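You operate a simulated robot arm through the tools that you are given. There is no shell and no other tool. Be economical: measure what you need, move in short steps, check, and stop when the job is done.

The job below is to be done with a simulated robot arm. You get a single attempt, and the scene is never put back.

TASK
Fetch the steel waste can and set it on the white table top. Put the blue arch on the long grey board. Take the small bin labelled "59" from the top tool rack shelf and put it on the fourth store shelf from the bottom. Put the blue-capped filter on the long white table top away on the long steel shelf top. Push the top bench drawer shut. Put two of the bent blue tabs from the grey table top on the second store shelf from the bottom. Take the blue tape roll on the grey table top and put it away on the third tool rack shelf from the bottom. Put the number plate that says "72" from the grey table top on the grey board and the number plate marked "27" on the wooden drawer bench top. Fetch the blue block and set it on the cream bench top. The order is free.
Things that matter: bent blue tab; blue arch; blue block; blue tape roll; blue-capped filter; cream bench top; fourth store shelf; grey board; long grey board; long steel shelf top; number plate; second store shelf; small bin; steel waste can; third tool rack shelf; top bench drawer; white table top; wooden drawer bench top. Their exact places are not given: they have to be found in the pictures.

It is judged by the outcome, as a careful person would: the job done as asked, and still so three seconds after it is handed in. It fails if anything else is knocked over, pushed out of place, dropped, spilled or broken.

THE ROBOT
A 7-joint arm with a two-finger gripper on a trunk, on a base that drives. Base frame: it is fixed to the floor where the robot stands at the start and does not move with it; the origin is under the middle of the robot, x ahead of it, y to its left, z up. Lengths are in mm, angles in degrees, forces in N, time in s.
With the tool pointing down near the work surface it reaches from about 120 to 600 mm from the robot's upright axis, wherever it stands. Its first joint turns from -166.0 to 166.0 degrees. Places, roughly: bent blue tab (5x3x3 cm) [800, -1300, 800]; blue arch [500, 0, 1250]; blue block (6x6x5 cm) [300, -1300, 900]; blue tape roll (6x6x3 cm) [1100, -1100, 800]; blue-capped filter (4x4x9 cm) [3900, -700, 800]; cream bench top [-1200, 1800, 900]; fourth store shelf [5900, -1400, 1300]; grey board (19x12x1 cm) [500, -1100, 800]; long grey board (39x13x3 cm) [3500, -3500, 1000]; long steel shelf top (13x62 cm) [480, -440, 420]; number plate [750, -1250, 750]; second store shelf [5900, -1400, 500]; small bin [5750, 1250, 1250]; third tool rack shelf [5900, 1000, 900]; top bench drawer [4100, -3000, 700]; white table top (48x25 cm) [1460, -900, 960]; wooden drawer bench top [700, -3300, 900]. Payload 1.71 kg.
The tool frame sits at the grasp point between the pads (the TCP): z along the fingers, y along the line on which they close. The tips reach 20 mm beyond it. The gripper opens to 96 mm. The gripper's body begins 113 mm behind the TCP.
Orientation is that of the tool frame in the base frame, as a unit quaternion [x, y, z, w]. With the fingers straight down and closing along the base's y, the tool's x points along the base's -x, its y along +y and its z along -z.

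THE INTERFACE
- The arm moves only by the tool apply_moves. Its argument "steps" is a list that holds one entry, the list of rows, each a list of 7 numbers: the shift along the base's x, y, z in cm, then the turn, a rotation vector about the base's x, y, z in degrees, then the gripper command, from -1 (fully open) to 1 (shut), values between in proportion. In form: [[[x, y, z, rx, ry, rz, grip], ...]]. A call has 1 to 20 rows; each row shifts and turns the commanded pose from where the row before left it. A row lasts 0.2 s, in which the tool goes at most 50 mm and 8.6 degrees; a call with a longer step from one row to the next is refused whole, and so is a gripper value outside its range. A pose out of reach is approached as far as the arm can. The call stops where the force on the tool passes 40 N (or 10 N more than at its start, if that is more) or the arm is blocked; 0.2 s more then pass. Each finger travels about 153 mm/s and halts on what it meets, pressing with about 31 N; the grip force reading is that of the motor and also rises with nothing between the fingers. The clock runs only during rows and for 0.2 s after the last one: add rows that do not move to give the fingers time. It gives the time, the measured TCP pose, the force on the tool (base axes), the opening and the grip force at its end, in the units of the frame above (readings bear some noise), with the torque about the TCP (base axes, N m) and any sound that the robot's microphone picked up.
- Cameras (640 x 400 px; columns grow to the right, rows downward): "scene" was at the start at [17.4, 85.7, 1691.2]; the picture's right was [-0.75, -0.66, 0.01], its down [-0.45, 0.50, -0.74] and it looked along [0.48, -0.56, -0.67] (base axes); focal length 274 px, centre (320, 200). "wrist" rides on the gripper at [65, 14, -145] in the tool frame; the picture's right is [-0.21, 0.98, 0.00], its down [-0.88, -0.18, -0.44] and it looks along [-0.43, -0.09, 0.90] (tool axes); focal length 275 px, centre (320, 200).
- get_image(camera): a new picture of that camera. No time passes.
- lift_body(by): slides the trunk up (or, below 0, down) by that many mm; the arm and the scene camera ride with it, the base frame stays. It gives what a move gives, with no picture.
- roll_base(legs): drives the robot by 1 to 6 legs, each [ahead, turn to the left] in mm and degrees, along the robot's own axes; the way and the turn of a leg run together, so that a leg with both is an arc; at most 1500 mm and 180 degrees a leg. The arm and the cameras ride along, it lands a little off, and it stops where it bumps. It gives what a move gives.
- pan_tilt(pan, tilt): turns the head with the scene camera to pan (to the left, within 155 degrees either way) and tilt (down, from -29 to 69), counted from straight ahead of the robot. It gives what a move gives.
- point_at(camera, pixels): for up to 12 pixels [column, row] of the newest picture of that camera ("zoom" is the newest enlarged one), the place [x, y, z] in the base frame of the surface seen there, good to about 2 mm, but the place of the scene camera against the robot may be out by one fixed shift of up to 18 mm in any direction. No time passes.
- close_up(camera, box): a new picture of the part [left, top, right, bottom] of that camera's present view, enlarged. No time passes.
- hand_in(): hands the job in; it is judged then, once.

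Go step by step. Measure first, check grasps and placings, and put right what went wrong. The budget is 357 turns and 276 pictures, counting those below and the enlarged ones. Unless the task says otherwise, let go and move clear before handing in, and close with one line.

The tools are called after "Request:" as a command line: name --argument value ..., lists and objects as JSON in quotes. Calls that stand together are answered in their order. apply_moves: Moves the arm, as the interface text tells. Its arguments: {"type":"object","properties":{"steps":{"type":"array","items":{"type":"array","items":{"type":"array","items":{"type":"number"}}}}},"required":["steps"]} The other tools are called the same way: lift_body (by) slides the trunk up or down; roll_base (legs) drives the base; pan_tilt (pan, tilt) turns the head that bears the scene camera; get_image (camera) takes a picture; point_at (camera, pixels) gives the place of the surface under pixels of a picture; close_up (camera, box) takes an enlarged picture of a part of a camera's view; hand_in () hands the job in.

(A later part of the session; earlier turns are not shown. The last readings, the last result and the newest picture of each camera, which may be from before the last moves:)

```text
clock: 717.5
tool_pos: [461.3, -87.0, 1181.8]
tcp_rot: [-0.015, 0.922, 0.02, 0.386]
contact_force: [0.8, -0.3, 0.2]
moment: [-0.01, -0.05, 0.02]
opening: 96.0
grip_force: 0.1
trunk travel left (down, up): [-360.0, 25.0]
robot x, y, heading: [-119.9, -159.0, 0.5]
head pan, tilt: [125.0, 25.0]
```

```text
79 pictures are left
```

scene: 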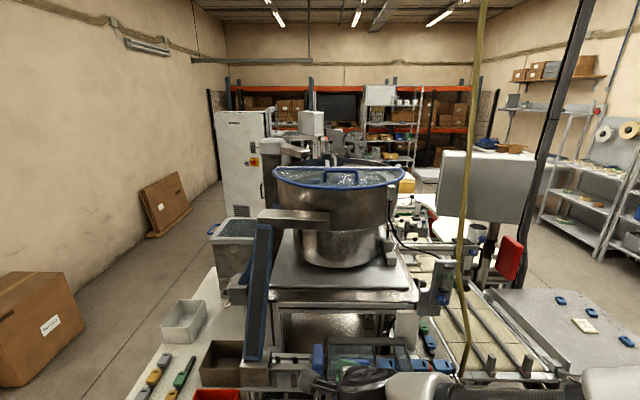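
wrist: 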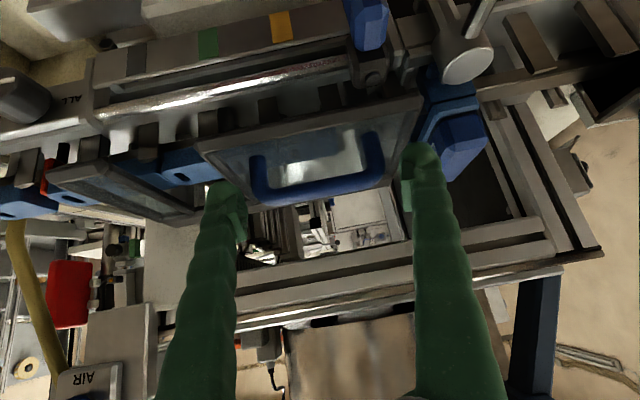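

Request:
apply_moves --steps '[[[0, 0, -0.3, 0, 0, 0, -1], [0, 0, 0, 0, 0, 0, 0], [0, 0, 0, 0, 0, 0, 1], [0, 0, 0, 0, 0, 0, 1], [0, 0, 0, 0, 0, 0, 1], [0.1, 0, 0.4, 0, 0, 0, 1], [0.2, 0, 0.4, 0, 0, 0, 1], [0, 0, 0, 0, 0, 0, 1]]]'

Request:
get_image --camera "wrist"

Request:
point_at --camera "wrist" --pixels '[[300, 120], [230, 135], [385, 105], [310, 210], [320, 170], [370, 140], [250, 160]]'

```text
clock: 719.3
tool_pos: [461.4, -86.5, 1186.5]
tcp_rot: [-0.016, 0.923, 0.02, 0.383]
contact_force: [-11.2, -2.0, -5.4]
moment: [0.06, 0.87, 0.45]
opening: 80.1
grip_force: 34.9
trunk travel left (down, up): [-360.0, 25.0]
robot x, y, heading: [-117.6, -170.8, 0.7]
head pan, tilt: [125.0, 25.0]
```

```text
78 pictures are left
```

wrist: 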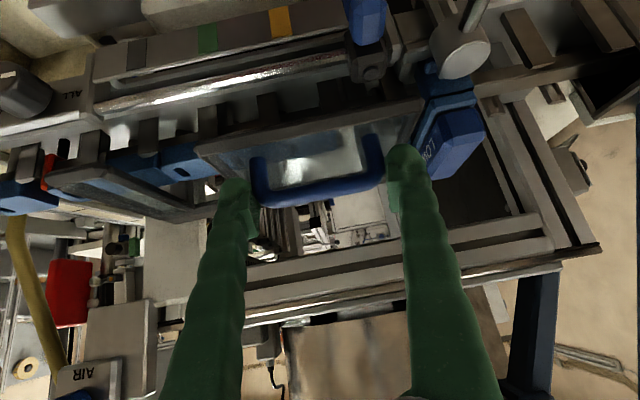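

```text
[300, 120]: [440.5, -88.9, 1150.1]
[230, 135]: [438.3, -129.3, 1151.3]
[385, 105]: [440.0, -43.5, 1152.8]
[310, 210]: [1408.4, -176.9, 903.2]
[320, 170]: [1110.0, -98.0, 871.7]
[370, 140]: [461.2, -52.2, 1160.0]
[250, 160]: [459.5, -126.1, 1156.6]
```

Request:
point_at --camera "wrist" --pixels '[[315, 194], [290, 198], [350, 185], [260, 190], [380, 165], [262, 180]]'

Request:
apply_moves --steps '[[[0.1, 0, 0.4, 0, 0, 0, 1], [0.1, 0, 0.4, 0, 0, 0, 1], [0, 0, 0, 0, 0, 0, 1]]]'

Request:
get_image --camera "wrist"

Request:
point_at --camera "wrist" --pixels '[[315, 196], [290, 200], [350, 188], [300, 123], [385, 108], [230, 138]]'

```text
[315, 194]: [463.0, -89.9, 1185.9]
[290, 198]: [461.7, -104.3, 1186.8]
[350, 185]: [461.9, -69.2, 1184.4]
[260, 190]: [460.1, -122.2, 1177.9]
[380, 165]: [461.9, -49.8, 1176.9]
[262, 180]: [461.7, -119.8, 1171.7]
```

```text
clock: 720.1
tool_pos: [464.1, -87.8, 1194.6]
tcp_rot: [-0.015, 0.922, 0.021, 0.387]
contact_force: [-13.0, -2.8, -1.6]
moment: [0.39, 0.69, 0.2]
opening: 79.2
grip_force: 35.0
trunk travel left (down, up): [-360.0, 25.0]
robot x, y, heading: [-120.1, -167.2, 1.0]
head pan, tilt: [125.0, 25.0]
```

```text
77 pictures are left
```

wrist: 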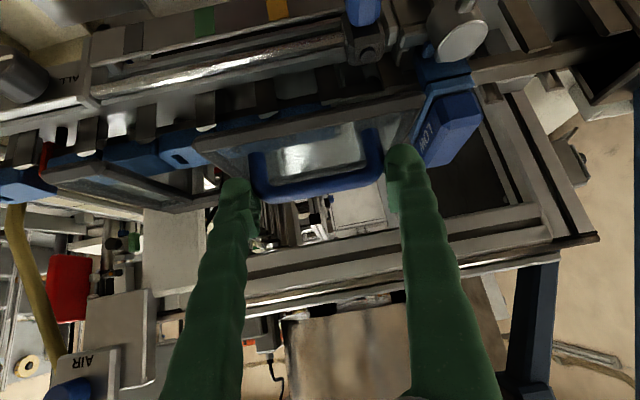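

```text
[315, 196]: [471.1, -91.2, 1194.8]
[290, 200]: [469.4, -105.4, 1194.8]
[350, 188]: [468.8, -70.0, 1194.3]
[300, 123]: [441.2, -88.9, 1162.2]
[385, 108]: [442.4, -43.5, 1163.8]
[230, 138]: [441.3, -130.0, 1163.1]
```

Now the near frame rose with the bar (1150→1162): the handle belongs to a hinged cover. Lower it back and release.

Request:
apply_moves --steps '[[[-0.2, 0, -0.5, 0, 0, 0, 1], [-0.2, 0, -0.5, 0, 0, 0, 1], [-0.1, 0, -0.4, 0, 0, 0, 1], [0, 0, 0, 0, 0, 0, -0.8], [0, 0, 0, 0, 0, 0, -1], [0, 0, 0, 0, 0, 0, -1], [-0.5, 0, 3, 0, 0, 0, -1], [-1, 0, 4, 0, 0, 0, -1], [0, 0, 0, 0, 0, 0, -1]]]'

Request:
get_image --camera "wrist"

Request:
point_at --camera "wrist" --pixels '[[280, 35], [190, 60], [370, 22], [290, 100]]'

```text
clock: 722.1
tool_pos: [445.0, -88.5, 1249.3]
tcp_rot: [-0.015, 0.923, 0.021, 0.385]
contact_force: [0.4, 0.8, 0.7]
moment: [0.01, -0.01, 0.03]
opening: 95.9
grip_force: 0.1
trunk travel left (down, up): [-360.0, 25.0]
robot x, y, heading: [-119.6, -167.4, 0.8]
head pan, tilt: [125.0, 25.0]
```

```text
76 pictures are left
```

wrist: 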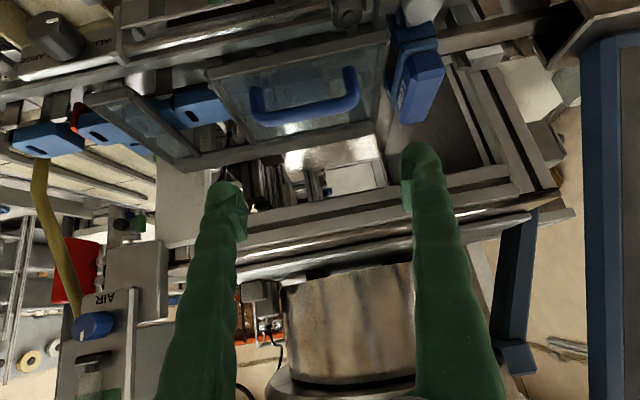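

```text
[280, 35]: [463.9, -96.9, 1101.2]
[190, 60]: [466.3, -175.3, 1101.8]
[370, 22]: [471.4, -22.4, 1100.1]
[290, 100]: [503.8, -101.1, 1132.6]
```

Cover is closed again. Perhaps the arch is under the glass; look closely through it.

Request:
close_up --camera "wrist" --box '[80, 20, 400, 190]'

Request:
close_up --camera "wrist" --box '[210, 50, 390, 160]'

Request:
pan_tilt --pan 5 --tilt 48

Request:
get_image --camera "scene"

```text
2.00 times, centred on (240, 105) of wrist
```

zoom: 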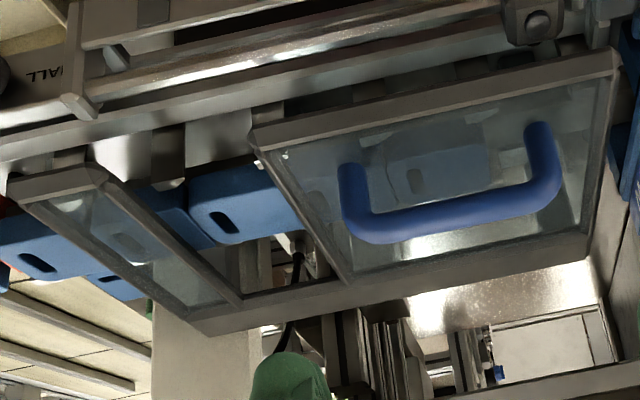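

```text
3.56 times, centred on (300, 105) of wrist
```

zoom: 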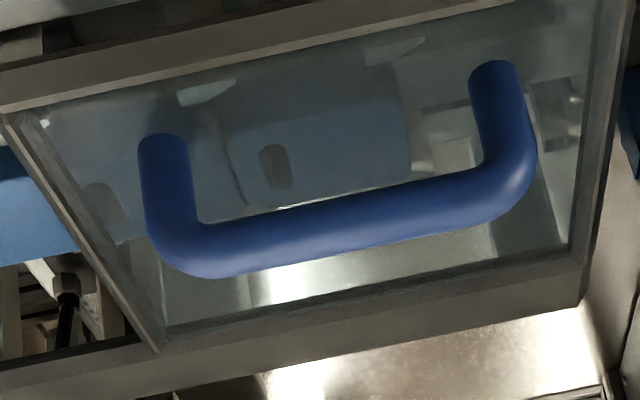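

```text
clock: 724.1
tool_pos: [444.8, -87.9, 1248.1]
tcp_rot: [-0.015, 0.922, 0.021, 0.386]
contact_force: [0.5, 0.1, -1.2]
moment: [0.0, 0.0, 0.0]
opening: 96.0
grip_force: 0.2
trunk travel left (down, up): [-360.0, 25.0]
robot x, y, heading: [-116.2, -164.7, 0.9]
head pan, tilt: [5.0, 48.0]
```

```text
73 pictures are left
```

scene: 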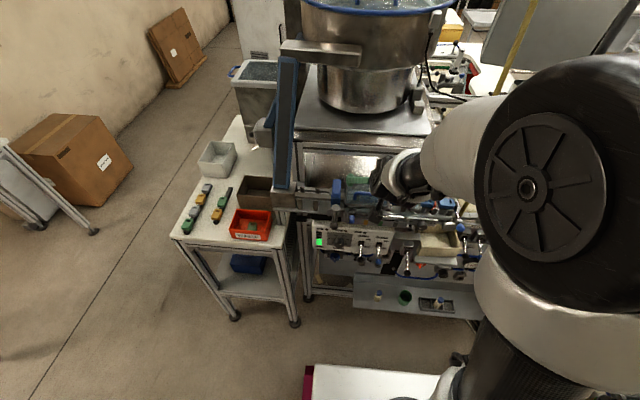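

Under the glass is just a part in the track. I'll back off and search the region around (500,0,1250) for a hidden loose arch.

Request:
roll_base --legs '[[-250, 0]]'

Request:
lift_body --by 25

Request:
pan_tilt --pan 0 --tilt 35

Request:
close_up --camera "scene" --box '[200, 60, 440, 210]'

Request:
close_up --camera "scene" --box '[240, 160, 440, 285]'

```text
clock: 726.0
tool_pos: [186.7, -93.6, 1252.4]
tcp_rot: [-0.014, 0.921, 0.02, 0.388]
contact_force: [0.8, 0.4, 0.5]
moment: [0.0, 0.01, 0.05]
opening: 95.9
grip_force: 0.0
trunk travel left (down, up): [-360.0, 25.0]
robot x, y, heading: [-369.8, -167.9, 0.5]
head pan, tilt: [5.0, 48.0]
```

```text
clock: 726.7
tool_pos: [190.5, -93.2, 1276.2]
tcp_rot: [-0.013, 0.922, 0.02, 0.386]
contact_force: [0.2, -0.6, 1.0]
moment: [0.02, -0.08, -0.01]
opening: 95.9
grip_force: 0.0
trunk travel left (down, up): [-385.0, 0.0]
robot x, y, heading: [-372.7, -168.2, 0.5]
head pan, tilt: [5.0, 48.0]
```

```text
clock: 727.4
tool_pos: [194.8, -94.2, 1273.1]
tcp_rot: [-0.013, 0.922, 0.021, 0.386]
contact_force: [-0.5, 0.0, 0.2]
moment: [0.0, -0.04, -0.03]
opening: 96.1
grip_force: 0.1
trunk travel left (down, up): [-385.0, 0.0]
robot x, y, heading: [-369.6, -168.0, 0.4]
head pan, tilt: [0.0, 35.0]
```

```text
2.67 times, centred on (320, 135) of scene
```

zoom: 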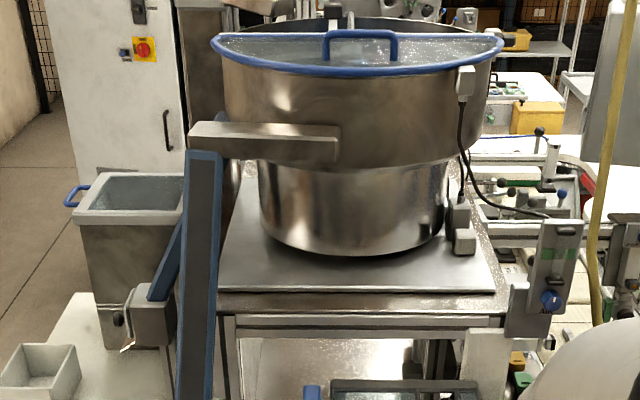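

```text
3.20 times, centred on (340, 222) of scene
```

zoom: 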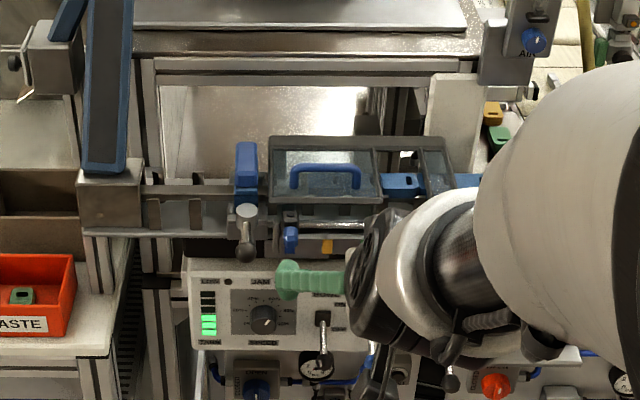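

Nothing loose there. The other blue arch is on the bowl lid (≈(704,-65,1590)); averaged with the cover handle it would match the hint. Raise the arm and inspect the lid.

Request:
apply_moves --steps '[[[0, 0, 4.5, 0, 0, 0, -1], [0, 0, 4.5, 0, 0, 0, -1], [0, 0, 4.5, 0, 0, 0, -1], [0, 0, 4.5, 0, 0, 0, -1], [0, 0, 4.5, 0, 0, 0, -1], [0, 0, 4.5, 0, 0, 0, -1], [0, 0, 4.5, 0, 0, 0, -1], [0, 0, 4.5, 0, 0, 0, -1], [0, 0, 4.5, 0, 0, 0, -1], [0, 0, 0, 0, 0, 0, -1]]]'

Request:
get_image --camera "wrist"

```text
clock: 728.2
tool_pos: [198.4, -100.5, 1399.4]
tcp_rot: [-0.002, 0.922, 0.038, 0.386]
contact_force: [0.4, -2.4, 0.3]
moment: [0.1, 0.0, 0.09]
opening: 95.8
grip_force: 0.0
trunk travel left (down, up): [-385.0, 0.0]
robot x, y, heading: [-370.4, -167.5, 0.4]
head pan, tilt: [0.0, 35.0]
stopped in row 4: the arm was blocked; the commanded pose is now the measured one
```

```text
70 pictures are left
```

wrist: 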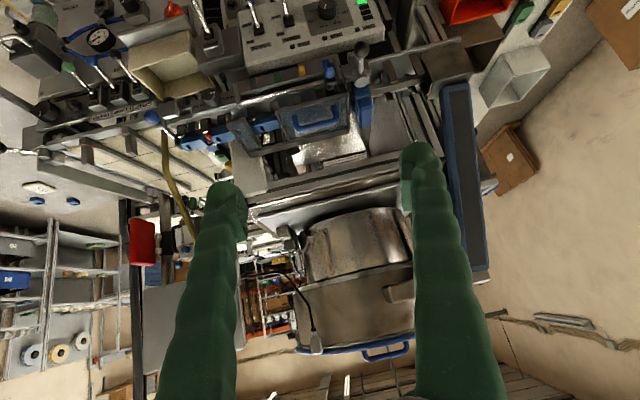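

Another blue arch shows on the hopper's left side (zoom (75,195)). Measure it and the lid one.

Request:
apply_moves --steps '[[[0, 0, -4, 0, 0, 0, -1], [0, 0, -4, 0, 0, 0, -1], [0, 0, 0, 0, 0, 0, -1]]]'

Request:
pan_tilt --pan 15 --tilt 25

Request:
get_image --camera "scene"

Request:
close_up --camera "scene" --box '[240, 120, 480, 270]'

```text
clock: 728.6
tool_pos: [190.0, -101.3, 1389.7]
tcp_rot: [0.003, 0.918, 0.047, 0.393]
contact_force: [-1.2, -0.6, 0.2]
moment: [0.01, 0.02, 0.01]
opening: 96.1
grip_force: 0.0
trunk travel left (down, up): [-385.0, 0.0]
robot x, y, heading: [-374.0, -169.7, 0.3]
head pan, tilt: [0.0, 35.0]
stopped in row 1: the arm was blocked; the commanded pose is now the measured one
```

```text
clock: 729.3
tool_pos: [191.3, -98.8, 1388.1]
tcp_rot: [0.002, 0.919, 0.045, 0.393]
contact_force: [1.6, -0.9, 1.3]
moment: [0.0, -0.04, -0.03]
opening: 95.9
grip_force: 0.1
trunk travel left (down, up): [-385.0, 0.0]
robot x, y, heading: [-371.9, -169.1, 0.3]
head pan, tilt: [15.0, 25.0]
```

```text
69 pictures are left
```

scene: 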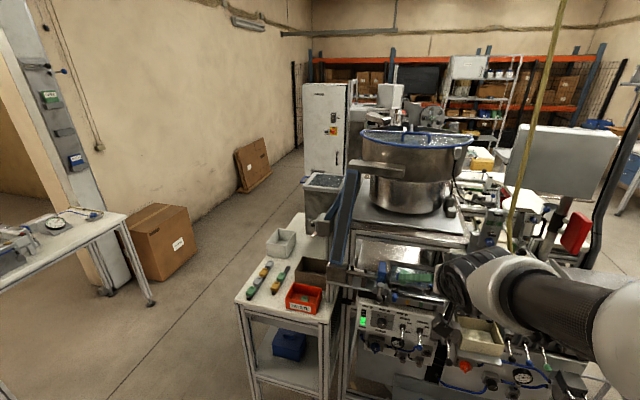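

```text
2.67 times, centred on (360, 195) of scene
```

zoom: 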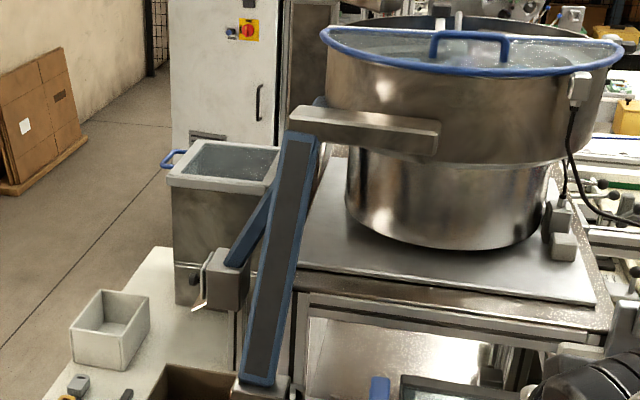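

Request:
point_at --camera "zoom" --pixels '[[166, 160], [175, 153], [185, 165], [470, 36], [434, 50], [504, 52], [435, 62], [505, 62], [470, 72], [470, 60], [220, 155], [380, 55]]'

Request:
close_up --camera "scene" --box '[380, 120, 460, 165]'

```text
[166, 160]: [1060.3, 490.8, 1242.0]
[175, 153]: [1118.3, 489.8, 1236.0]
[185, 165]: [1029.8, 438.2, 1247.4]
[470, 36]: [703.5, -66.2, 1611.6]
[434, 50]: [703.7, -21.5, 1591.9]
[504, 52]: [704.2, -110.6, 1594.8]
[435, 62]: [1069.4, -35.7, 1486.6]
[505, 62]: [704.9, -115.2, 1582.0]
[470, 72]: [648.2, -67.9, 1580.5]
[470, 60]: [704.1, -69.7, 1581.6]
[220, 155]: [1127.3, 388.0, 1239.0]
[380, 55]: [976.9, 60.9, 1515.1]
```

```text
8.00 times, centred on (420, 142) of scene
```

zoom: 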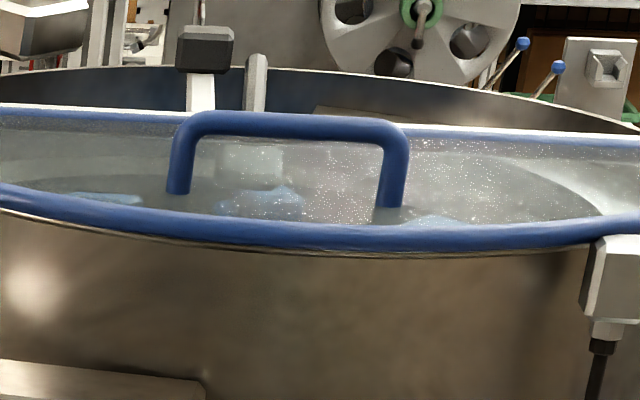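

All visible blue arches are fixed handles. I'll do the two tabs first, then return to the arch with the remaining budget. Drive to the grey table.

Request:
lift_body --by -230

Request:
roll_base --legs '[[0, -90], [1000, 0], [950, 0], [0, 90], [1290, 0], [0, 90]]'

Request:
roll_base --legs '[[330, 0]]'

Request:
get_image --camera "wrist"

```text
clock: 729.7
tool_pos: [178.5, -105.6, 1398.3]
tcp_rot: [0.01, 0.914, 0.05, 0.402]
contact_force: [-0.7, 0.4, 0.2]
moment: [0.03, -0.03, -0.02]
opening: 95.9
grip_force: 0.1
trunk travel left (down, up): [-384.0, 1.0]
robot x, y, heading: [-372.7, -167.9, 0.6]
head pan, tilt: [15.0, 25.0]
stopped: the arm was blocked; the commanded pose is now the measured one
```

```text
clock: 730.4
tool_pos: [146.9, -114.3, 1421.3]
tcp_rot: [0.008, 0.906, 0.048, 0.421]
contact_force: [-0.4, 0.0, 0.0]
moment: [0.07, 0.02, 0.06]
opening: 96.2
grip_force: 0.0
trunk travel left (down, up): [-384.0, 1.0]
robot x, y, heading: [-375.8, -170.8, 0.4]
head pan, tilt: [15.0, 25.0]
stopped in leg 1: the robot was blocked; the commanded pose is now the measured one
```

```text
clock: 732.7
tool_pos: [477.1, -113.3, 1419.8]
tcp_rot: [0.009, 0.906, 0.046, 0.42]
contact_force: [-0.1, 0.2, -0.7]
moment: [0.0, 0.0, 0.04]
opening: 96.1
grip_force: 0.2
trunk travel left (down, up): [-384.0, 1.0]
robot x, y, heading: [-43.7, -168.0, -0.1]
head pan, tilt: [15.0, 25.0]
```

```text
66 pictures are left
```

wrist: 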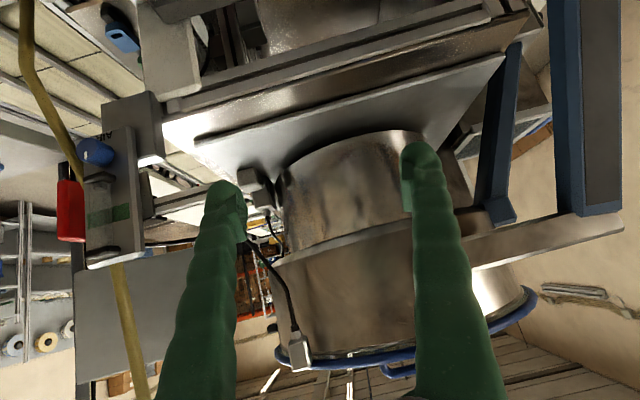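

The arm was self-blocked and the base rolled ahead instead; no contact. Back out and free the arm (forward/down).

Request:
roll_base --legs '[[-350, 0]]'

Request:
apply_moves --steps '[[[3, 0, -2, 0, 0, 0, -0.5], [3, 0, -3, 0, 0, 0, -0.5], [2, 0, -3, 0, 0, 0, -0.5], [0, 0, -4, 0, 0, 0, -0.5], [0, 0, -4, 0, 0, 0, -0.5], [0, 0, 0, 0, 0, 0, -0.5]]]'

```text
clock: 735.1
tool_pos: [109.3, -109.0, 1423.8]
tcp_rot: [0.006, 0.904, 0.045, 0.425]
contact_force: [0.5, 0.2, 0.2]
moment: [-0.05, -0.09, -0.04]
opening: 96.2
grip_force: 0.0
trunk travel left (down, up): [-384.0, 1.0]
robot x, y, heading: [-399.3, -167.9, 0.2]
head pan, tilt: [15.0, 25.0]
```

```text
clock: 736.5
tool_pos: [193.7, -104.2, 1259.5]
tcp_rot: [0.004, 0.905, 0.044, 0.423]
contact_force: [0.0, 1.7, -1.0]
moment: [-0.09, -0.01, -0.12]
opening: 72.3
grip_force: 0.0
trunk travel left (down, up): [-384.0, 1.0]
robot x, y, heading: [-404.0, -170.2, 0.2]
head pan, tilt: [15.0, 25.0]
```

Request:
lift_body --by -200

Request:
roll_base --legs '[[0, -90], [1000, 0], [950, 0], [0, 90], [1300, 0], [0, 90]]'

```text
clock: 738.7
tool_pos: [192.9, -108.9, 1060.2]
tcp_rot: [0.005, 0.905, 0.046, 0.424]
contact_force: [0.6, -0.1, -0.4]
moment: [-0.01, -0.01, 0.02]
opening: 71.9
grip_force: 0.1
trunk travel left (down, up): [-184.0, 201.0]
robot x, y, heading: [-398.5, -167.7, 0.4]
head pan, tilt: [15.0, 25.0]
```

```text
clock: 769.2
tool_pos: [845.0, -1454.2, 1061.5]
tcp_rot: [0.651, -0.628, -0.338, -0.26]
contact_force: [0.0, 0.1, -0.4]
moment: [-0.02, -0.01, 0.02]
opening: 72.1
grip_force: 0.1
trunk travel left (down, up): [-184.0, 201.0]
robot x, y, heading: [938.3, -2042.3, 93.3]
head pan, tilt: [15.0, 25.0]
```

Request:
roll_base --legs '[[190, -3]]'

Request:
get_image --camera "wrist"

```text
clock: 770.8
tool_pos: [867.2, -1283.7, 1071.4]
tcp_rot: [-0.633, 0.64, 0.337, 0.274]
contact_force: [-0.1, 0.1, 0.1]
moment: [-0.01, -0.01, 0.02]
opening: 72.1
grip_force: 0.0
trunk travel left (down, up): [-184.0, 201.0]
robot x, y, heading: [937.0, -1857.8, 90.3]
head pan, tilt: [15.0, 25.0]
```

```text
65 pictures are left
```

wrist: 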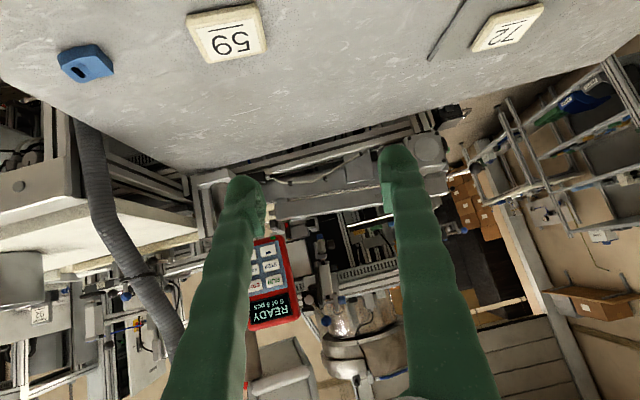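

Request:
apply_moves --steps '[[[-1, -3, -3, -3, -4.9, 0, -0.6], [-1, -3, -3, -3, 0, 0, -0.6], [-1, -1, -4, 0, 0, 0, -0.6], [0, 0, -4, 0, 0, 0, -0.6], [0, 0, 0, 0, 0, 0, -0.6]]]'

Request:
get_image --camera "wrist"

```text
clock: 772.0
tool_pos: [838.6, -1360.0, 935.8]
tcp_rot: [0.661, -0.642, -0.279, -0.27]
contact_force: [-0.3, -0.6, 0.1]
moment: [-0.04, 0.01, -0.01]
opening: 77.0
grip_force: 0.0
trunk travel left (down, up): [-184.0, 201.0]
robot x, y, heading: [936.7, -1857.9, 90.4]
head pan, tilt: [15.0, 25.0]
```

```text
64 pictures are left
```

wrist: 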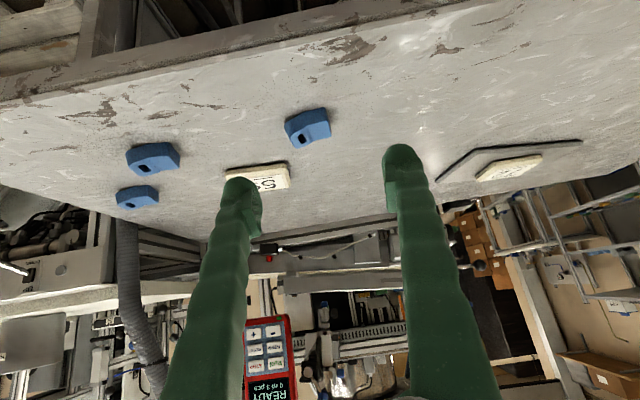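

Request:
point_at --camera "wrist" --pixels '[[310, 125], [286, 125], [328, 118], [295, 138], [325, 108], [285, 118], [330, 130], [306, 147]]'

Request:
close_up --camera "wrist" --box '[260, 90, 360, 160]'

```text
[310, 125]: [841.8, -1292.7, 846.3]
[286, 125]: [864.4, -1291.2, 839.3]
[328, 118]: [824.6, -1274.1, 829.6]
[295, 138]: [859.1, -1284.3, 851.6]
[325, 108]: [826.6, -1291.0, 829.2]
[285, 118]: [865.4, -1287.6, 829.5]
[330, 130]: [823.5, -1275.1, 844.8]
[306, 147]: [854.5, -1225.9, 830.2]
```

```text
5.71 times, centred on (310, 125) of wrist
```

zoom: 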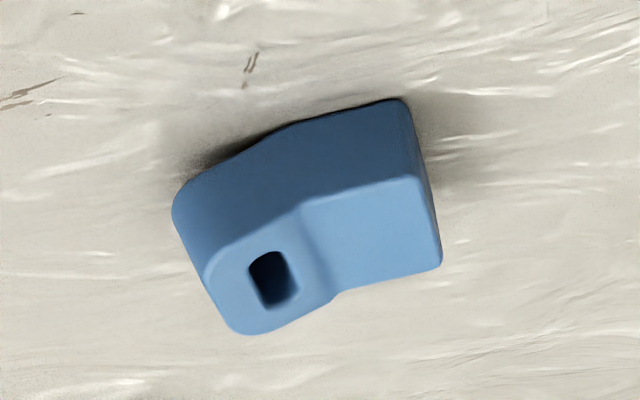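

Tab ≈(844,-1281), 43 mm across x, top 851. Approach and grip along x with the 45° tool.

Request:
apply_moves --steps '[[[0.5, 3.5, -1.5, 0, 0, 0, -0.5], [0, 3.6, -1, 0, 0, 0, -0.5], [0, 0, -3, 0, 0, 0, -0.5], [0, 0, -1.9, 0, 0, 0, -0.5], [0, 0, -0.6, 0, 0, 0, -0.5], [0, 0, 0, 0, 0, 0, -0.5], [0, 0, 0, 0, 0, 0, -0.5]]]'

Request:
get_image --camera "wrist"

```text
clock: 773.6
tool_pos: [844.0, -1291.0, 855.8]
tcp_rot: [0.66, -0.643, -0.278, -0.271]
contact_force: [-0.5, 0.0, -0.3]
moment: [0.01, -0.01, 0.0]
opening: 72.1
grip_force: 0.0
trunk travel left (down, up): [-184.0, 201.0]
robot x, y, heading: [934.1, -1854.0, 90.2]
head pan, tilt: [15.0, 25.0]
```

```text
62 pictures are left
```

wrist: 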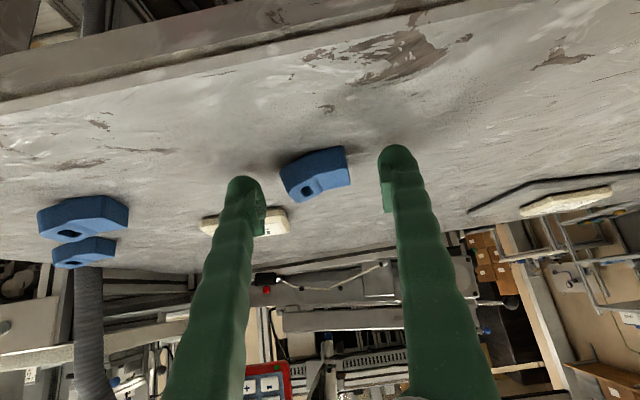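

Request:
apply_moves --steps '[[[0, 0.3, -0.3, 0, 0, 0, -0.5], [0, 0, 0, 0, 0, 0, -0.5], [0, 0, 0, 0, 0, 0, 0.2], [0, 0, 0, 0, 0, 0, 1], [0, 0, 0, 0, 0, 0, 1], [0, 0, 0, 0, 0, 0, 1], [0, 0, 2, 0, 0, 0, 1], [0, 0, 3, 0, 0, 0, 1], [0, 0, 0, 0, 0, 0, 1]]]'

Request:
get_image --camera "wrist"

```text
clock: 775.6
tool_pos: [844.4, -1288.2, 903.2]
tcp_rot: [0.66, -0.643, -0.279, -0.27]
contact_force: [-0.3, 0.1, -0.4]
moment: [-0.01, 0.01, -0.03]
opening: 38.0
grip_force: 31.0
trunk travel left (down, up): [-184.0, 201.0]
robot x, y, heading: [932.3, -1858.1, 90.4]
head pan, tilt: [15.0, 25.0]
```

```text
61 pictures are left
```

wrist: 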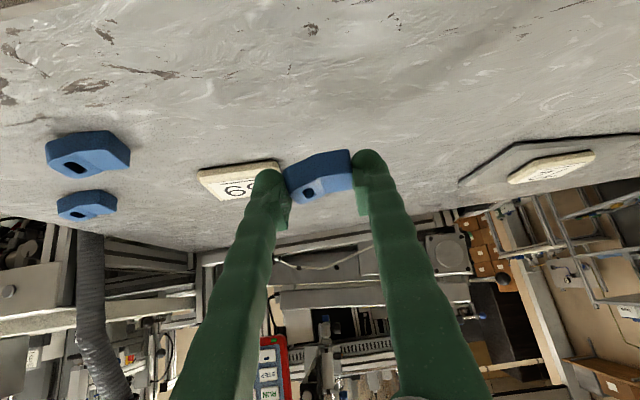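

Tab held. Drive to the store (second shelf, free right part around y≈-1750).

Request:
roll_base --legs '[[-350, 0], [0, -90], [1330, 0], [1330, 0], [1290, 0]]'

Request:
roll_base --legs '[[0, 90], [480, 0], [0, -90]]'

Request:
pan_tilt --pan 5 --tilt 40

Request:
get_image --camera "scene"

```text
clock: 802.7
tool_pos: [5483.5, -2172.0, 903.0]
tcp_rot: [-0.003, 0.922, 0.002, 0.388]
contact_force: [0.2, -0.2, 0.5]
moment: [0.02, -0.01, -0.01]
opening: 36.5
grip_force: 30.8
trunk travel left (down, up): [-184.0, 201.0]
robot x, y, heading: [4913.8, -2255.0, -1.1]
head pan, tilt: [15.0, 25.0]
```

```text
clock: 814.6
tool_pos: [5485.6, -1689.3, 911.6]
tcp_rot: [-0.01, 0.919, 0.005, 0.394]
contact_force: [0.1, 0.1, 0.4]
moment: [0.02, -0.03, 0.02]
opening: 36.4
grip_force: 31.0
trunk travel left (down, up): [-184.0, 201.0]
robot x, y, heading: [4931.3, -1770.4, 0.0]
head pan, tilt: [15.0, 25.0]
```

```text
clock: 815.4
tool_pos: [5473.2, -1688.5, 921.4]
tcp_rot: [-0.011, 0.915, 0.005, 0.403]
contact_force: [0.6, -0.6, 0.2]
moment: [0.03, 0.03, -0.03]
opening: 36.5
grip_force: 30.8
trunk travel left (down, up): [-184.0, 201.0]
robot x, y, heading: [4932.8, -1769.7, 0.0]
head pan, tilt: [5.0, 40.0]
```

```text
60 pictures are left
```

scene: 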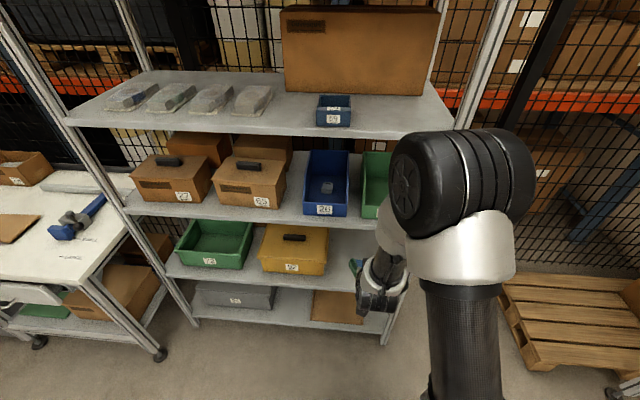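

Request:
point_at --camera "scene" --pixels '[[340, 262], [340, 280], [350, 285], [325, 285], [335, 245], [255, 285], [330, 208], [345, 272], [327, 262], [380, 320], [300, 287]]'

Request:
get_image --camera "wrist"

```text
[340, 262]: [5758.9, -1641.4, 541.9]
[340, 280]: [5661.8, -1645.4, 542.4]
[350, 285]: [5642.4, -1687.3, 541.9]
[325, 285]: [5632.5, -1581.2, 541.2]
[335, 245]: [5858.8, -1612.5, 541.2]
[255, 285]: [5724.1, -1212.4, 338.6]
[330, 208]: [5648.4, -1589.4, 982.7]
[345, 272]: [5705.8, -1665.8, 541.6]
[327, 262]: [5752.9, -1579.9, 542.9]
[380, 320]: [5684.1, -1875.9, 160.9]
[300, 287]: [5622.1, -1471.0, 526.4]
```

```text
59 pictures are left
```

wrist: 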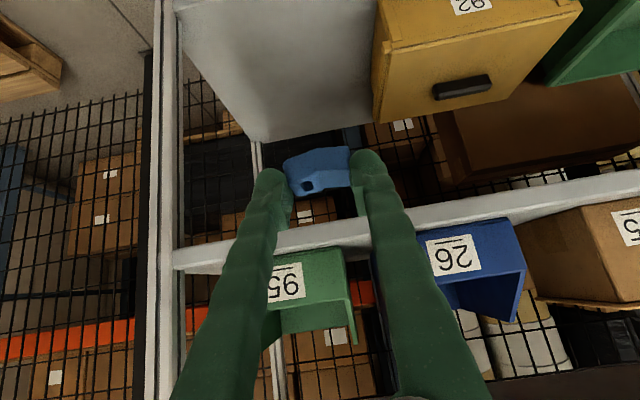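

Second shelf z≈530, free at (5720,-1680). Lower trunk and arm in front of the store.

Request:
lift_body --by -184

Request:
apply_moves --steps '[[[0, 0, -3, 0, 2, 0, 1], [0, 0, -4, 0, 0, 0, 1], [0, 0, -4, 0, 0, 0, 1], [0, 0, -3, 0, 0, 0, 1], [0, 0, 0, 0, 0, 0, 1]]]'

Request:
roll_base --legs '[[150, 0]]'

Request:
get_image --camera "wrist"

```text
clock: 817.4
tool_pos: [5471.6, -1688.9, 736.7]
tcp_rot: [-0.011, 0.915, 0.005, 0.402]
contact_force: [0.1, -0.1, 0.5]
moment: [0.0, 0.01, -0.02]
opening: 36.3
grip_force: 31.7
trunk travel left (down, up): [0.0, 385.0]
robot x, y, heading: [4927.8, -1766.3, -0.2]
head pan, tilt: [5.0, 40.0]
```

```text
clock: 818.6
tool_pos: [5471.6, -1689.1, 598.5]
tcp_rot: [-0.012, 0.922, 0.006, 0.387]
contact_force: [-0.5, 1.4, 0.4]
moment: [-0.04, 0.01, 0.0]
opening: 36.1
grip_force: 31.2
trunk travel left (down, up): [0.0, 385.0]
robot x, y, heading: [4928.7, -1768.8, 0.0]
head pan, tilt: [5.0, 40.0]
```

```text
clock: 820.1
tool_pos: [5621.6, -1688.7, 597.9]
tcp_rot: [-0.011, 0.922, 0.006, 0.387]
contact_force: [-0.3, -0.9, 0.6]
moment: [-0.01, 0.06, 0.01]
opening: 36.2
grip_force: 30.8
trunk travel left (down, up): [0.0, 385.0]
robot x, y, heading: [5082.8, -1771.3, 0.1]
head pan, tilt: [5.0, 40.0]
```

```text
58 pictures are left
```

wrist: 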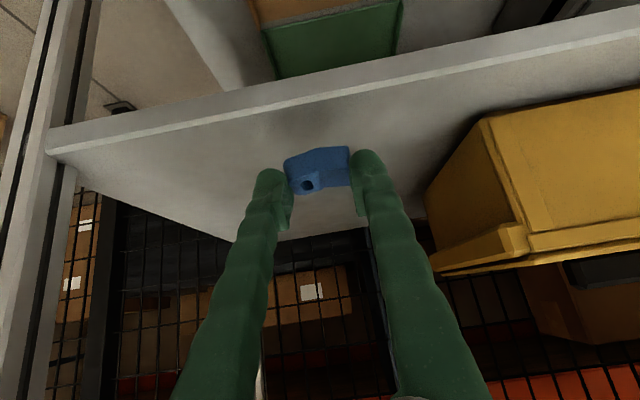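

Request:
point_at --camera "wrist" --pixels '[[250, 140], [380, 150], [200, 110], [450, 170], [300, 225]]'

Request:
roll_base --legs '[[85, 0]]'

Request:
apply_moves --steps '[[[0, 0, -1.5, 0, 0, 0, 1], [0, 0, -1.5, 0, 0, 0, 1], [0, 0, -0.8, 0, 0, 0, 1], [0, 0, 0, 0, 0, 0, 1]]]'

Request:
get_image --camera "wrist"

```text
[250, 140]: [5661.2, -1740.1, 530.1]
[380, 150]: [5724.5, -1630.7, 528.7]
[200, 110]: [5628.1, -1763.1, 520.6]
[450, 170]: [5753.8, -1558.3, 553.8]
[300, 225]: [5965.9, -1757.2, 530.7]
```

```text
clock: 821.2
tool_pos: [5698.3, -1689.2, 608.6]
tcp_rot: [-0.011, 0.918, 0.005, 0.396]
contact_force: [0.4, 1.1, -0.9]
moment: [0.01, -0.04, 0.0]
opening: 35.9
grip_force: 31.0
trunk travel left (down, up): [0.0, 385.0]
robot x, y, heading: [5166.4, -1769.4, -0.1]
head pan, tilt: [5.0, 40.0]
```

```text
clock: 822.2
tool_pos: [5699.7, -1689.5, 570.7]
tcp_rot: [-0.011, 0.919, 0.006, 0.395]
contact_force: [-0.9, 0.3, -0.1]
moment: [0.02, 0.01, -0.03]
opening: 35.9
grip_force: 31.1
trunk travel left (down, up): [0.0, 385.0]
robot x, y, heading: [5168.6, -1767.3, -0.0]
head pan, tilt: [5.0, 40.0]
```

```text
57 pictures are left
```

wrist: 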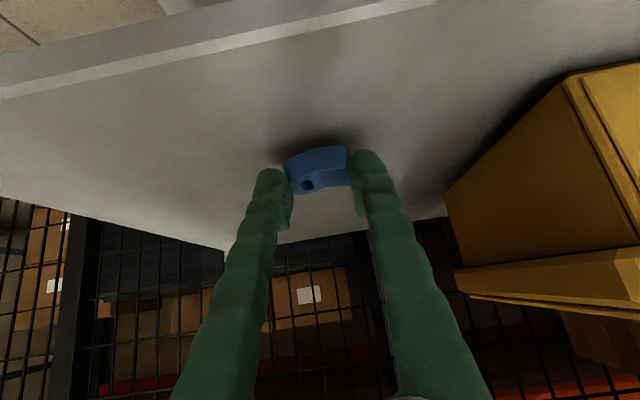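

Lower onto the shelf (target TCP ≈553) and release.

Request:
apply_moves --steps '[[[0, 0, -0.8, 0, 1, 0, 1], [0, 0, -0.5, 0, 0, 0, 1], [0, 0, -0.2, 0, 0, 0, 1], [0, 0, -0.2, 0, 0, 0, 1], [0, 0, 0, 0, 0, 0, 1]]]'

```text
clock: 823.4
tool_pos: [5700.2, -1687.8, 555.5]
tcp_rot: [-0.011, 0.92, 0.006, 0.391]
contact_force: [-0.6, 2.2, 35.4]
moment: [-0.04, -0.32, 0.0]
opening: 36.7
grip_force: 30.7
trunk travel left (down, up): [0.0, 385.0]
robot x, y, heading: [5165.9, -1771.8, -0.1]
head pan, tilt: [5.0, 40.0]
```

Request:
apply_moves --steps '[[[0, 0, 0.2, 0, 0, 0, 1], [0, 0, 0, 0, 0, 0, 0.1], [0, 0, 0, 0, 0, 0, -0.2], [0, 0, 0, 0, 0, 0, -0.3], [-1, 0, 2, 0, 0, 0, -0.3], [-2, 0, 3, 0, 0, 0, -0.3], [0, 0, 0, 0, 0, 0, -0.3]]]'

Request:
get_image --camera "wrist"

```text
clock: 825.0
tool_pos: [5671.9, -1690.2, 603.1]
tcp_rot: [-0.011, 0.922, 0.005, 0.387]
contact_force: [-0.4, -0.2, -1.1]
moment: [0.01, -0.03, -0.01]
opening: 62.3
grip_force: 0.0
trunk travel left (down, up): [0.0, 385.0]
robot x, y, heading: [5173.4, -1772.2, -0.0]
head pan, tilt: [5.0, 40.0]
```

```text
56 pictures are left
```

wrist: 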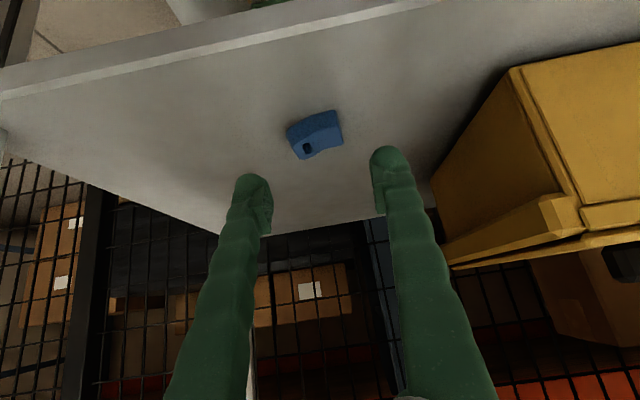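

Tab 1 placed. Return for tab 2.

Request:
roll_base --legs '[[-250, 0], [0, -90], [470, 0], [0, -90], [1350, 0], [1350, 0]]'

Request:
lift_body --by 184

Request:
apply_moves --steps '[[[0, 0, 4, 0, 0, 0, -0.5], [0, 0, 4, 0, 0, 0, -0.5], [0, 0, 4, 0, 0, 0, -0.5], [0, 0, 3, 0, 0, 0, -0.5], [0, 0, 0, 0, 0, 0, -0.5]]]'

Request:
roll_base --legs '[[1200, 0], [0, -90], [330, 0]]'

Request:
get_image --camera "wrist"

```text
clock: 852.2
tool_pos: [1718.9, -2238.7, 604.3]
tcp_rot: [0.922, -0.004, -0.387, -0.001]
contact_force: [-0.5, -0.2, -0.1]
moment: [0.02, 0.0, 0.02]
opening: 62.4
grip_force: 0.1
trunk travel left (down, up): [0.0, 385.0]
robot x, y, heading: [2228.4, -2177.6, 178.4]
head pan, tilt: [5.0, 40.0]
```

```text
clock: 854.2
tool_pos: [1725.4, -2239.6, 794.7]
tcp_rot: [0.919, -0.005, -0.394, -0.001]
contact_force: [0.3, -0.6, 1.1]
moment: [0.02, -0.04, -0.03]
opening: 62.2
grip_force: 0.0
trunk travel left (down, up): [-184.0, 201.0]
robot x, y, heading: [2227.0, -2175.7, 177.9]
head pan, tilt: [5.0, 40.0]
```

```text
clock: 855.4
tool_pos: [1725.5, -2239.1, 942.9]
tcp_rot: [0.919, -0.005, -0.395, -0.002]
contact_force: [-0.7, 0.0, -0.5]
moment: [-0.02, 0.0, 0.01]
opening: 72.0
grip_force: 0.1
trunk travel left (down, up): [-184.0, 201.0]
robot x, y, heading: [2223.2, -2174.8, 178.0]
head pan, tilt: [5.0, 40.0]
```

```text
clock: 868.2
tool_pos: [948.7, -1310.5, 942.0]
tcp_rot: [0.66, -0.64, -0.283, -0.273]
contact_force: [-0.3, -0.3, -0.1]
moment: [0.0, -0.03, 0.01]
opening: 71.9
grip_force: 0.1
trunk travel left (down, up): [-184.0, 201.0]
robot x, y, heading: [1032.4, -1809.0, 90.7]
head pan, tilt: [5.0, 40.0]
```

```text
55 pictures are left
```

wrist: 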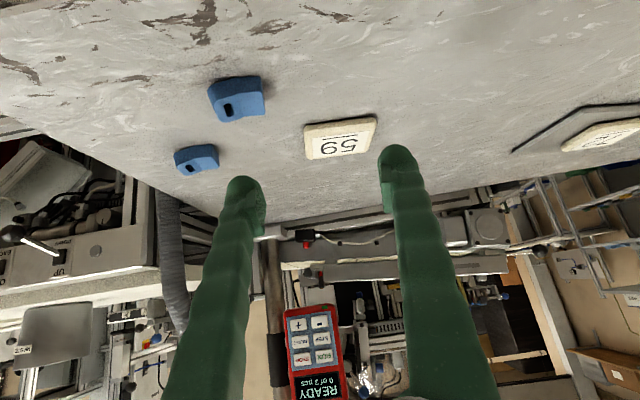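

Request:
point_at --camera "wrist" --pixels '[[238, 95], [210, 95], [262, 90], [235, 110], [225, 118], [250, 82], [262, 110]]'

```text
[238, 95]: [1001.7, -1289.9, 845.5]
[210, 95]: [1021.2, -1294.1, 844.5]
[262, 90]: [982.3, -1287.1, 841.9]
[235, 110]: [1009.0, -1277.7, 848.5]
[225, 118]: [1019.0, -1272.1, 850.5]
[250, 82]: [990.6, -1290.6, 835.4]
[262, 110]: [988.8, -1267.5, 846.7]
```

Request:
apply_moves --steps '[[[2.7, 0.5, 0, 0, 0, 0, -0.5], [2.7, 1.6, -1, 0, 0, 0, -0.5], [0, 0, -3.5, 0, 0, 0, -0.5], [0, 0, -2.8, 0, 0, 0, -0.5], [0, 0, -1.6, 0, 0, 0, -0.5], [0, 0, 0, 0, 0, 0, -0.5], [0, 0, 0, 0, 0, 0, -0.5]]]'

Request:
get_image --camera "wrist"

```text
clock: 869.8
tool_pos: [1000.8, -1292.6, 862.1]
tcp_rot: [0.657, -0.639, -0.287, -0.278]
contact_force: [0.6, -0.2, 0.5]
moment: [0.01, -0.01, 0.03]
opening: 71.8
grip_force: 0.1
out of reach, approached as far as the arm can: row 1
trunk travel left (down, up): [-184.0, 201.0]
robot x, y, heading: [1033.4, -1806.5, 90.5]
head pan, tilt: [5.0, 40.0]
```

```text
54 pictures are left
```

wrist: 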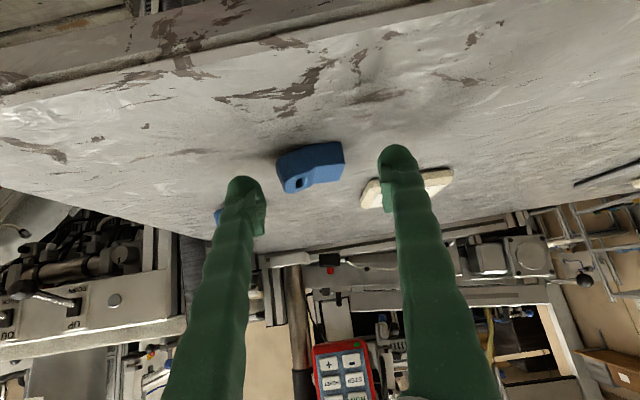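

Request:
apply_moves --steps '[[[0, 0.5, -0.5, 0, 0, 0, -0.5], [0, 0.2, -0.4, 0, 0, 0, -0.5], [0, 0, 0, 0, 0, 0, -0.5], [0, 0, 0, 0, 0, 0, 0.2], [0, 0, 0, 0, 0, 0, 1], [0, 0, 0, 0, 0, 0, 1], [0, 0, 0, 0, 0, 0, 1], [0, 0, 2, 0, 0, 0, 1], [0, -1, 3, 0, 0, 0, 1], [0, 0, 0, 0, 0, 0, 1]]]'

Request:
get_image --camera "wrist"

```text
clock: 872.0
tool_pos: [996.9, -1296.5, 903.2]
tcp_rot: [0.657, -0.64, -0.286, -0.279]
contact_force: [-0.2, -0.4, 0.0]
moment: [0.0, 0.04, -0.03]
opening: 39.0
grip_force: 31.3
trunk travel left (down, up): [-184.0, 201.0]
robot x, y, heading: [1034.3, -1806.4, 90.7]
head pan, tilt: [5.0, 40.0]
```

```text
53 pictures are left
```

wrist: 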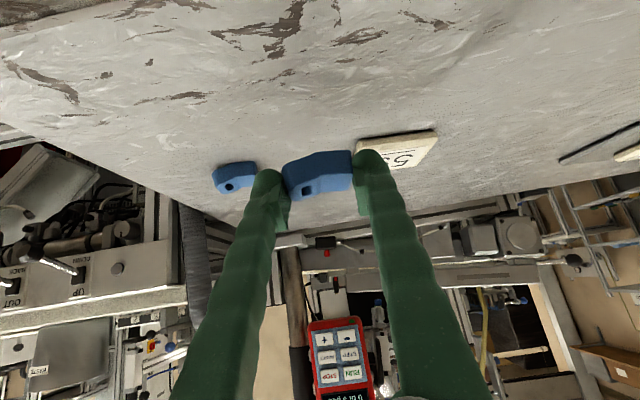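

Request:
roll_base --legs '[[-390, 0], [0, -91], [1300, 0], [1300, 0], [1290, 0]]'

Request:
roll_base --legs '[[0, 90], [380, 0], [0, -90]]'

Request:
lift_body --by -184

Request:
get_image --camera "wrist"

```text
clock: 899.2
tool_pos: [5504.5, -2182.5, 902.6]
tcp_rot: [-0.008, 0.916, 0.004, 0.4]
contact_force: [0.3, 0.1, -1.3]
moment: [-0.01, 0.0, -0.01]
opening: 36.4
grip_force: 30.8
trunk travel left (down, up): [-184.0, 201.0]
robot x, y, heading: [4994.6, -2211.2, -0.0]
head pan, tilt: [5.0, 40.0]
```

```text
clock: 910.8
tool_pos: [5495.4, -1789.5, 913.1]
tcp_rot: [-0.024, 0.913, 0.011, 0.406]
contact_force: [0.2, -0.9, 0.0]
moment: [-0.02, 0.03, 0.01]
opening: 35.9
grip_force: 30.5
trunk travel left (down, up): [-184.0, 201.0]
robot x, y, heading: [4988.1, -1828.6, 1.7]
head pan, tilt: [5.0, 40.0]
```

```text
clock: 912.8
tool_pos: [5499.3, -1788.5, 745.9]
tcp_rot: [-0.022, 0.902, 0.011, 0.43]
contact_force: [-0.2, -0.1, 0.1]
moment: [0.01, -0.02, -0.01]
opening: 35.6
grip_force: 30.4
trunk travel left (down, up): [0.0, 385.0]
robot x, y, heading: [4989.0, -1828.6, 2.0]
head pan, tilt: [5.0, 40.0]
```

```text
52 pictures are left
```

wrist: 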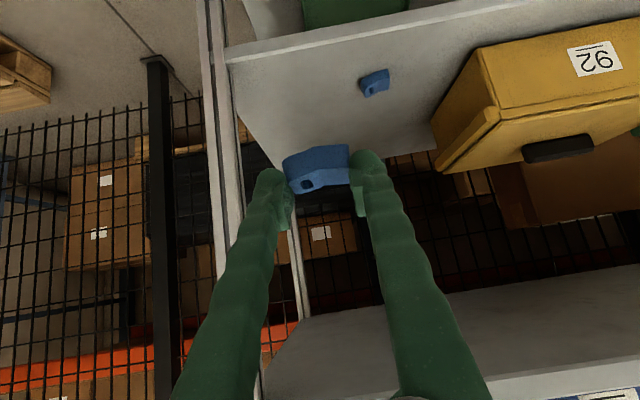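

Request:
apply_moves --steps '[[[0, 1, -3, 0, 2, 0, 1], [0, 1, -4, 0, 2, 0, 1], [0, 0, -4, 0, 0, 0, 1], [0, 0, -3.5, 0, 0, 0, 1], [0, 0, 0, 0, 0, 0, 1]]]'

Request:
roll_base --legs '[[195, -2]]'

Request:
get_image --camera "wrist"

```text
clock: 914.0
tool_pos: [5484.8, -1768.6, 589.3]
tcp_rot: [-0.023, 0.924, 0.011, 0.382]
contact_force: [0.3, 0.7, 0.0]
moment: [0.04, -0.01, 0.01]
opening: 35.6
grip_force: 30.9
out of reach, approached as far as the arm can: row 1
trunk travel left (down, up): [0.0, 385.0]
robot x, y, heading: [4986.0, -1826.1, 1.8]
head pan, tilt: [5.0, 40.0]
```

```text
clock: 915.7
tool_pos: [5685.0, -1781.7, 590.3]
tcp_rot: [-0.008, 0.924, 0.004, 0.382]
contact_force: [-0.1, -0.7, 0.1]
moment: [-0.01, 0.02, 0.02]
opening: 36.0
grip_force: 30.6
trunk travel left (down, up): [0.0, 385.0]
robot x, y, heading: [5190.0, -1827.5, -0.2]
head pan, tilt: [5.0, 40.0]
```

```text
51 pictures are left
```

wrist: 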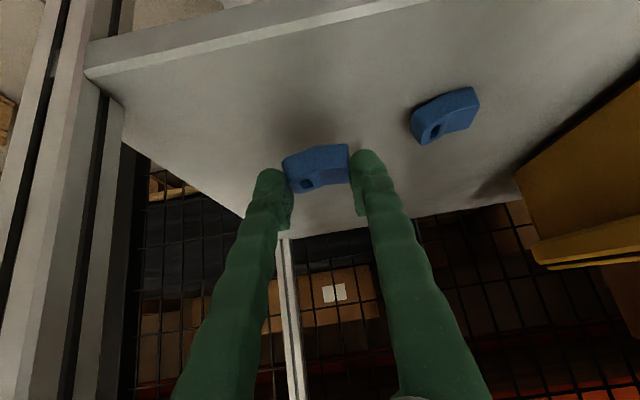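

Request:
apply_moves --steps '[[[0, 0, -1.2, 0, -1, 0, 1], [0, 0, -1.2, 0, -1, 0, 1], [0, 0, -0.5, 0, 0, 0, 1], [0, 0, -0.3, 0, 0, 0, 1], [0, 0, -0.2, 0, 0, 0, 1], [0, 0, 0, 0, 0, 0, 1]]]'

```text
clock: 917.1
tool_pos: [5676.8, -1780.8, 564.5]
tcp_rot: [-0.008, 0.914, 0.005, 0.405]
contact_force: [-0.9, 0.7, 1.1]
moment: [0.0, 0.03, 0.03]
opening: 36.6
grip_force: 30.8
trunk travel left (down, up): [0.0, 385.0]
robot x, y, heading: [5184.2, -1823.2, -0.1]
head pan, tilt: [5.0, 40.0]
```

Request:
apply_moves --steps '[[[0, 0, -0.4, 0, 0, 0, 1], [0, 0, -0.4, 0, 0, 0, 1], [0, 0, -0.3, 0, 0, 0, 1], [0, 0, 0, 0, 0, 0, 1]]]'

Request:
get_image --camera "wrist"

```text
clock: 918.1
tool_pos: [5676.2, -1780.9, 555.7]
tcp_rot: [-0.009, 0.912, 0.006, 0.409]
contact_force: [-5.3, 1.6, 36.2]
moment: [-0.01, -0.19, -0.01]
opening: 36.7
grip_force: 31.4
trunk travel left (down, up): [0.0, 385.0]
robot x, y, heading: [5184.9, -1826.3, -0.2]
head pan, tilt: [5.0, 40.0]
```

```text
50 pictures are left
```

wrist: 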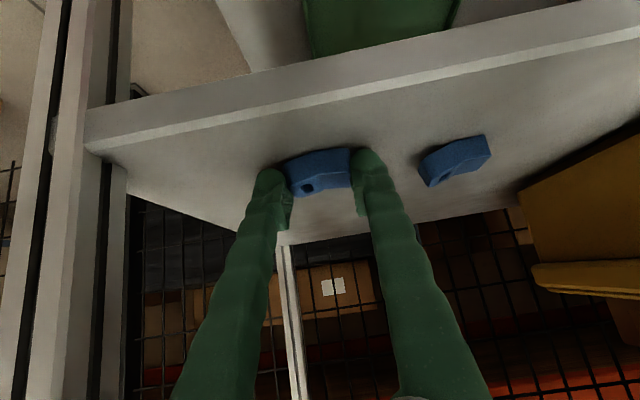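

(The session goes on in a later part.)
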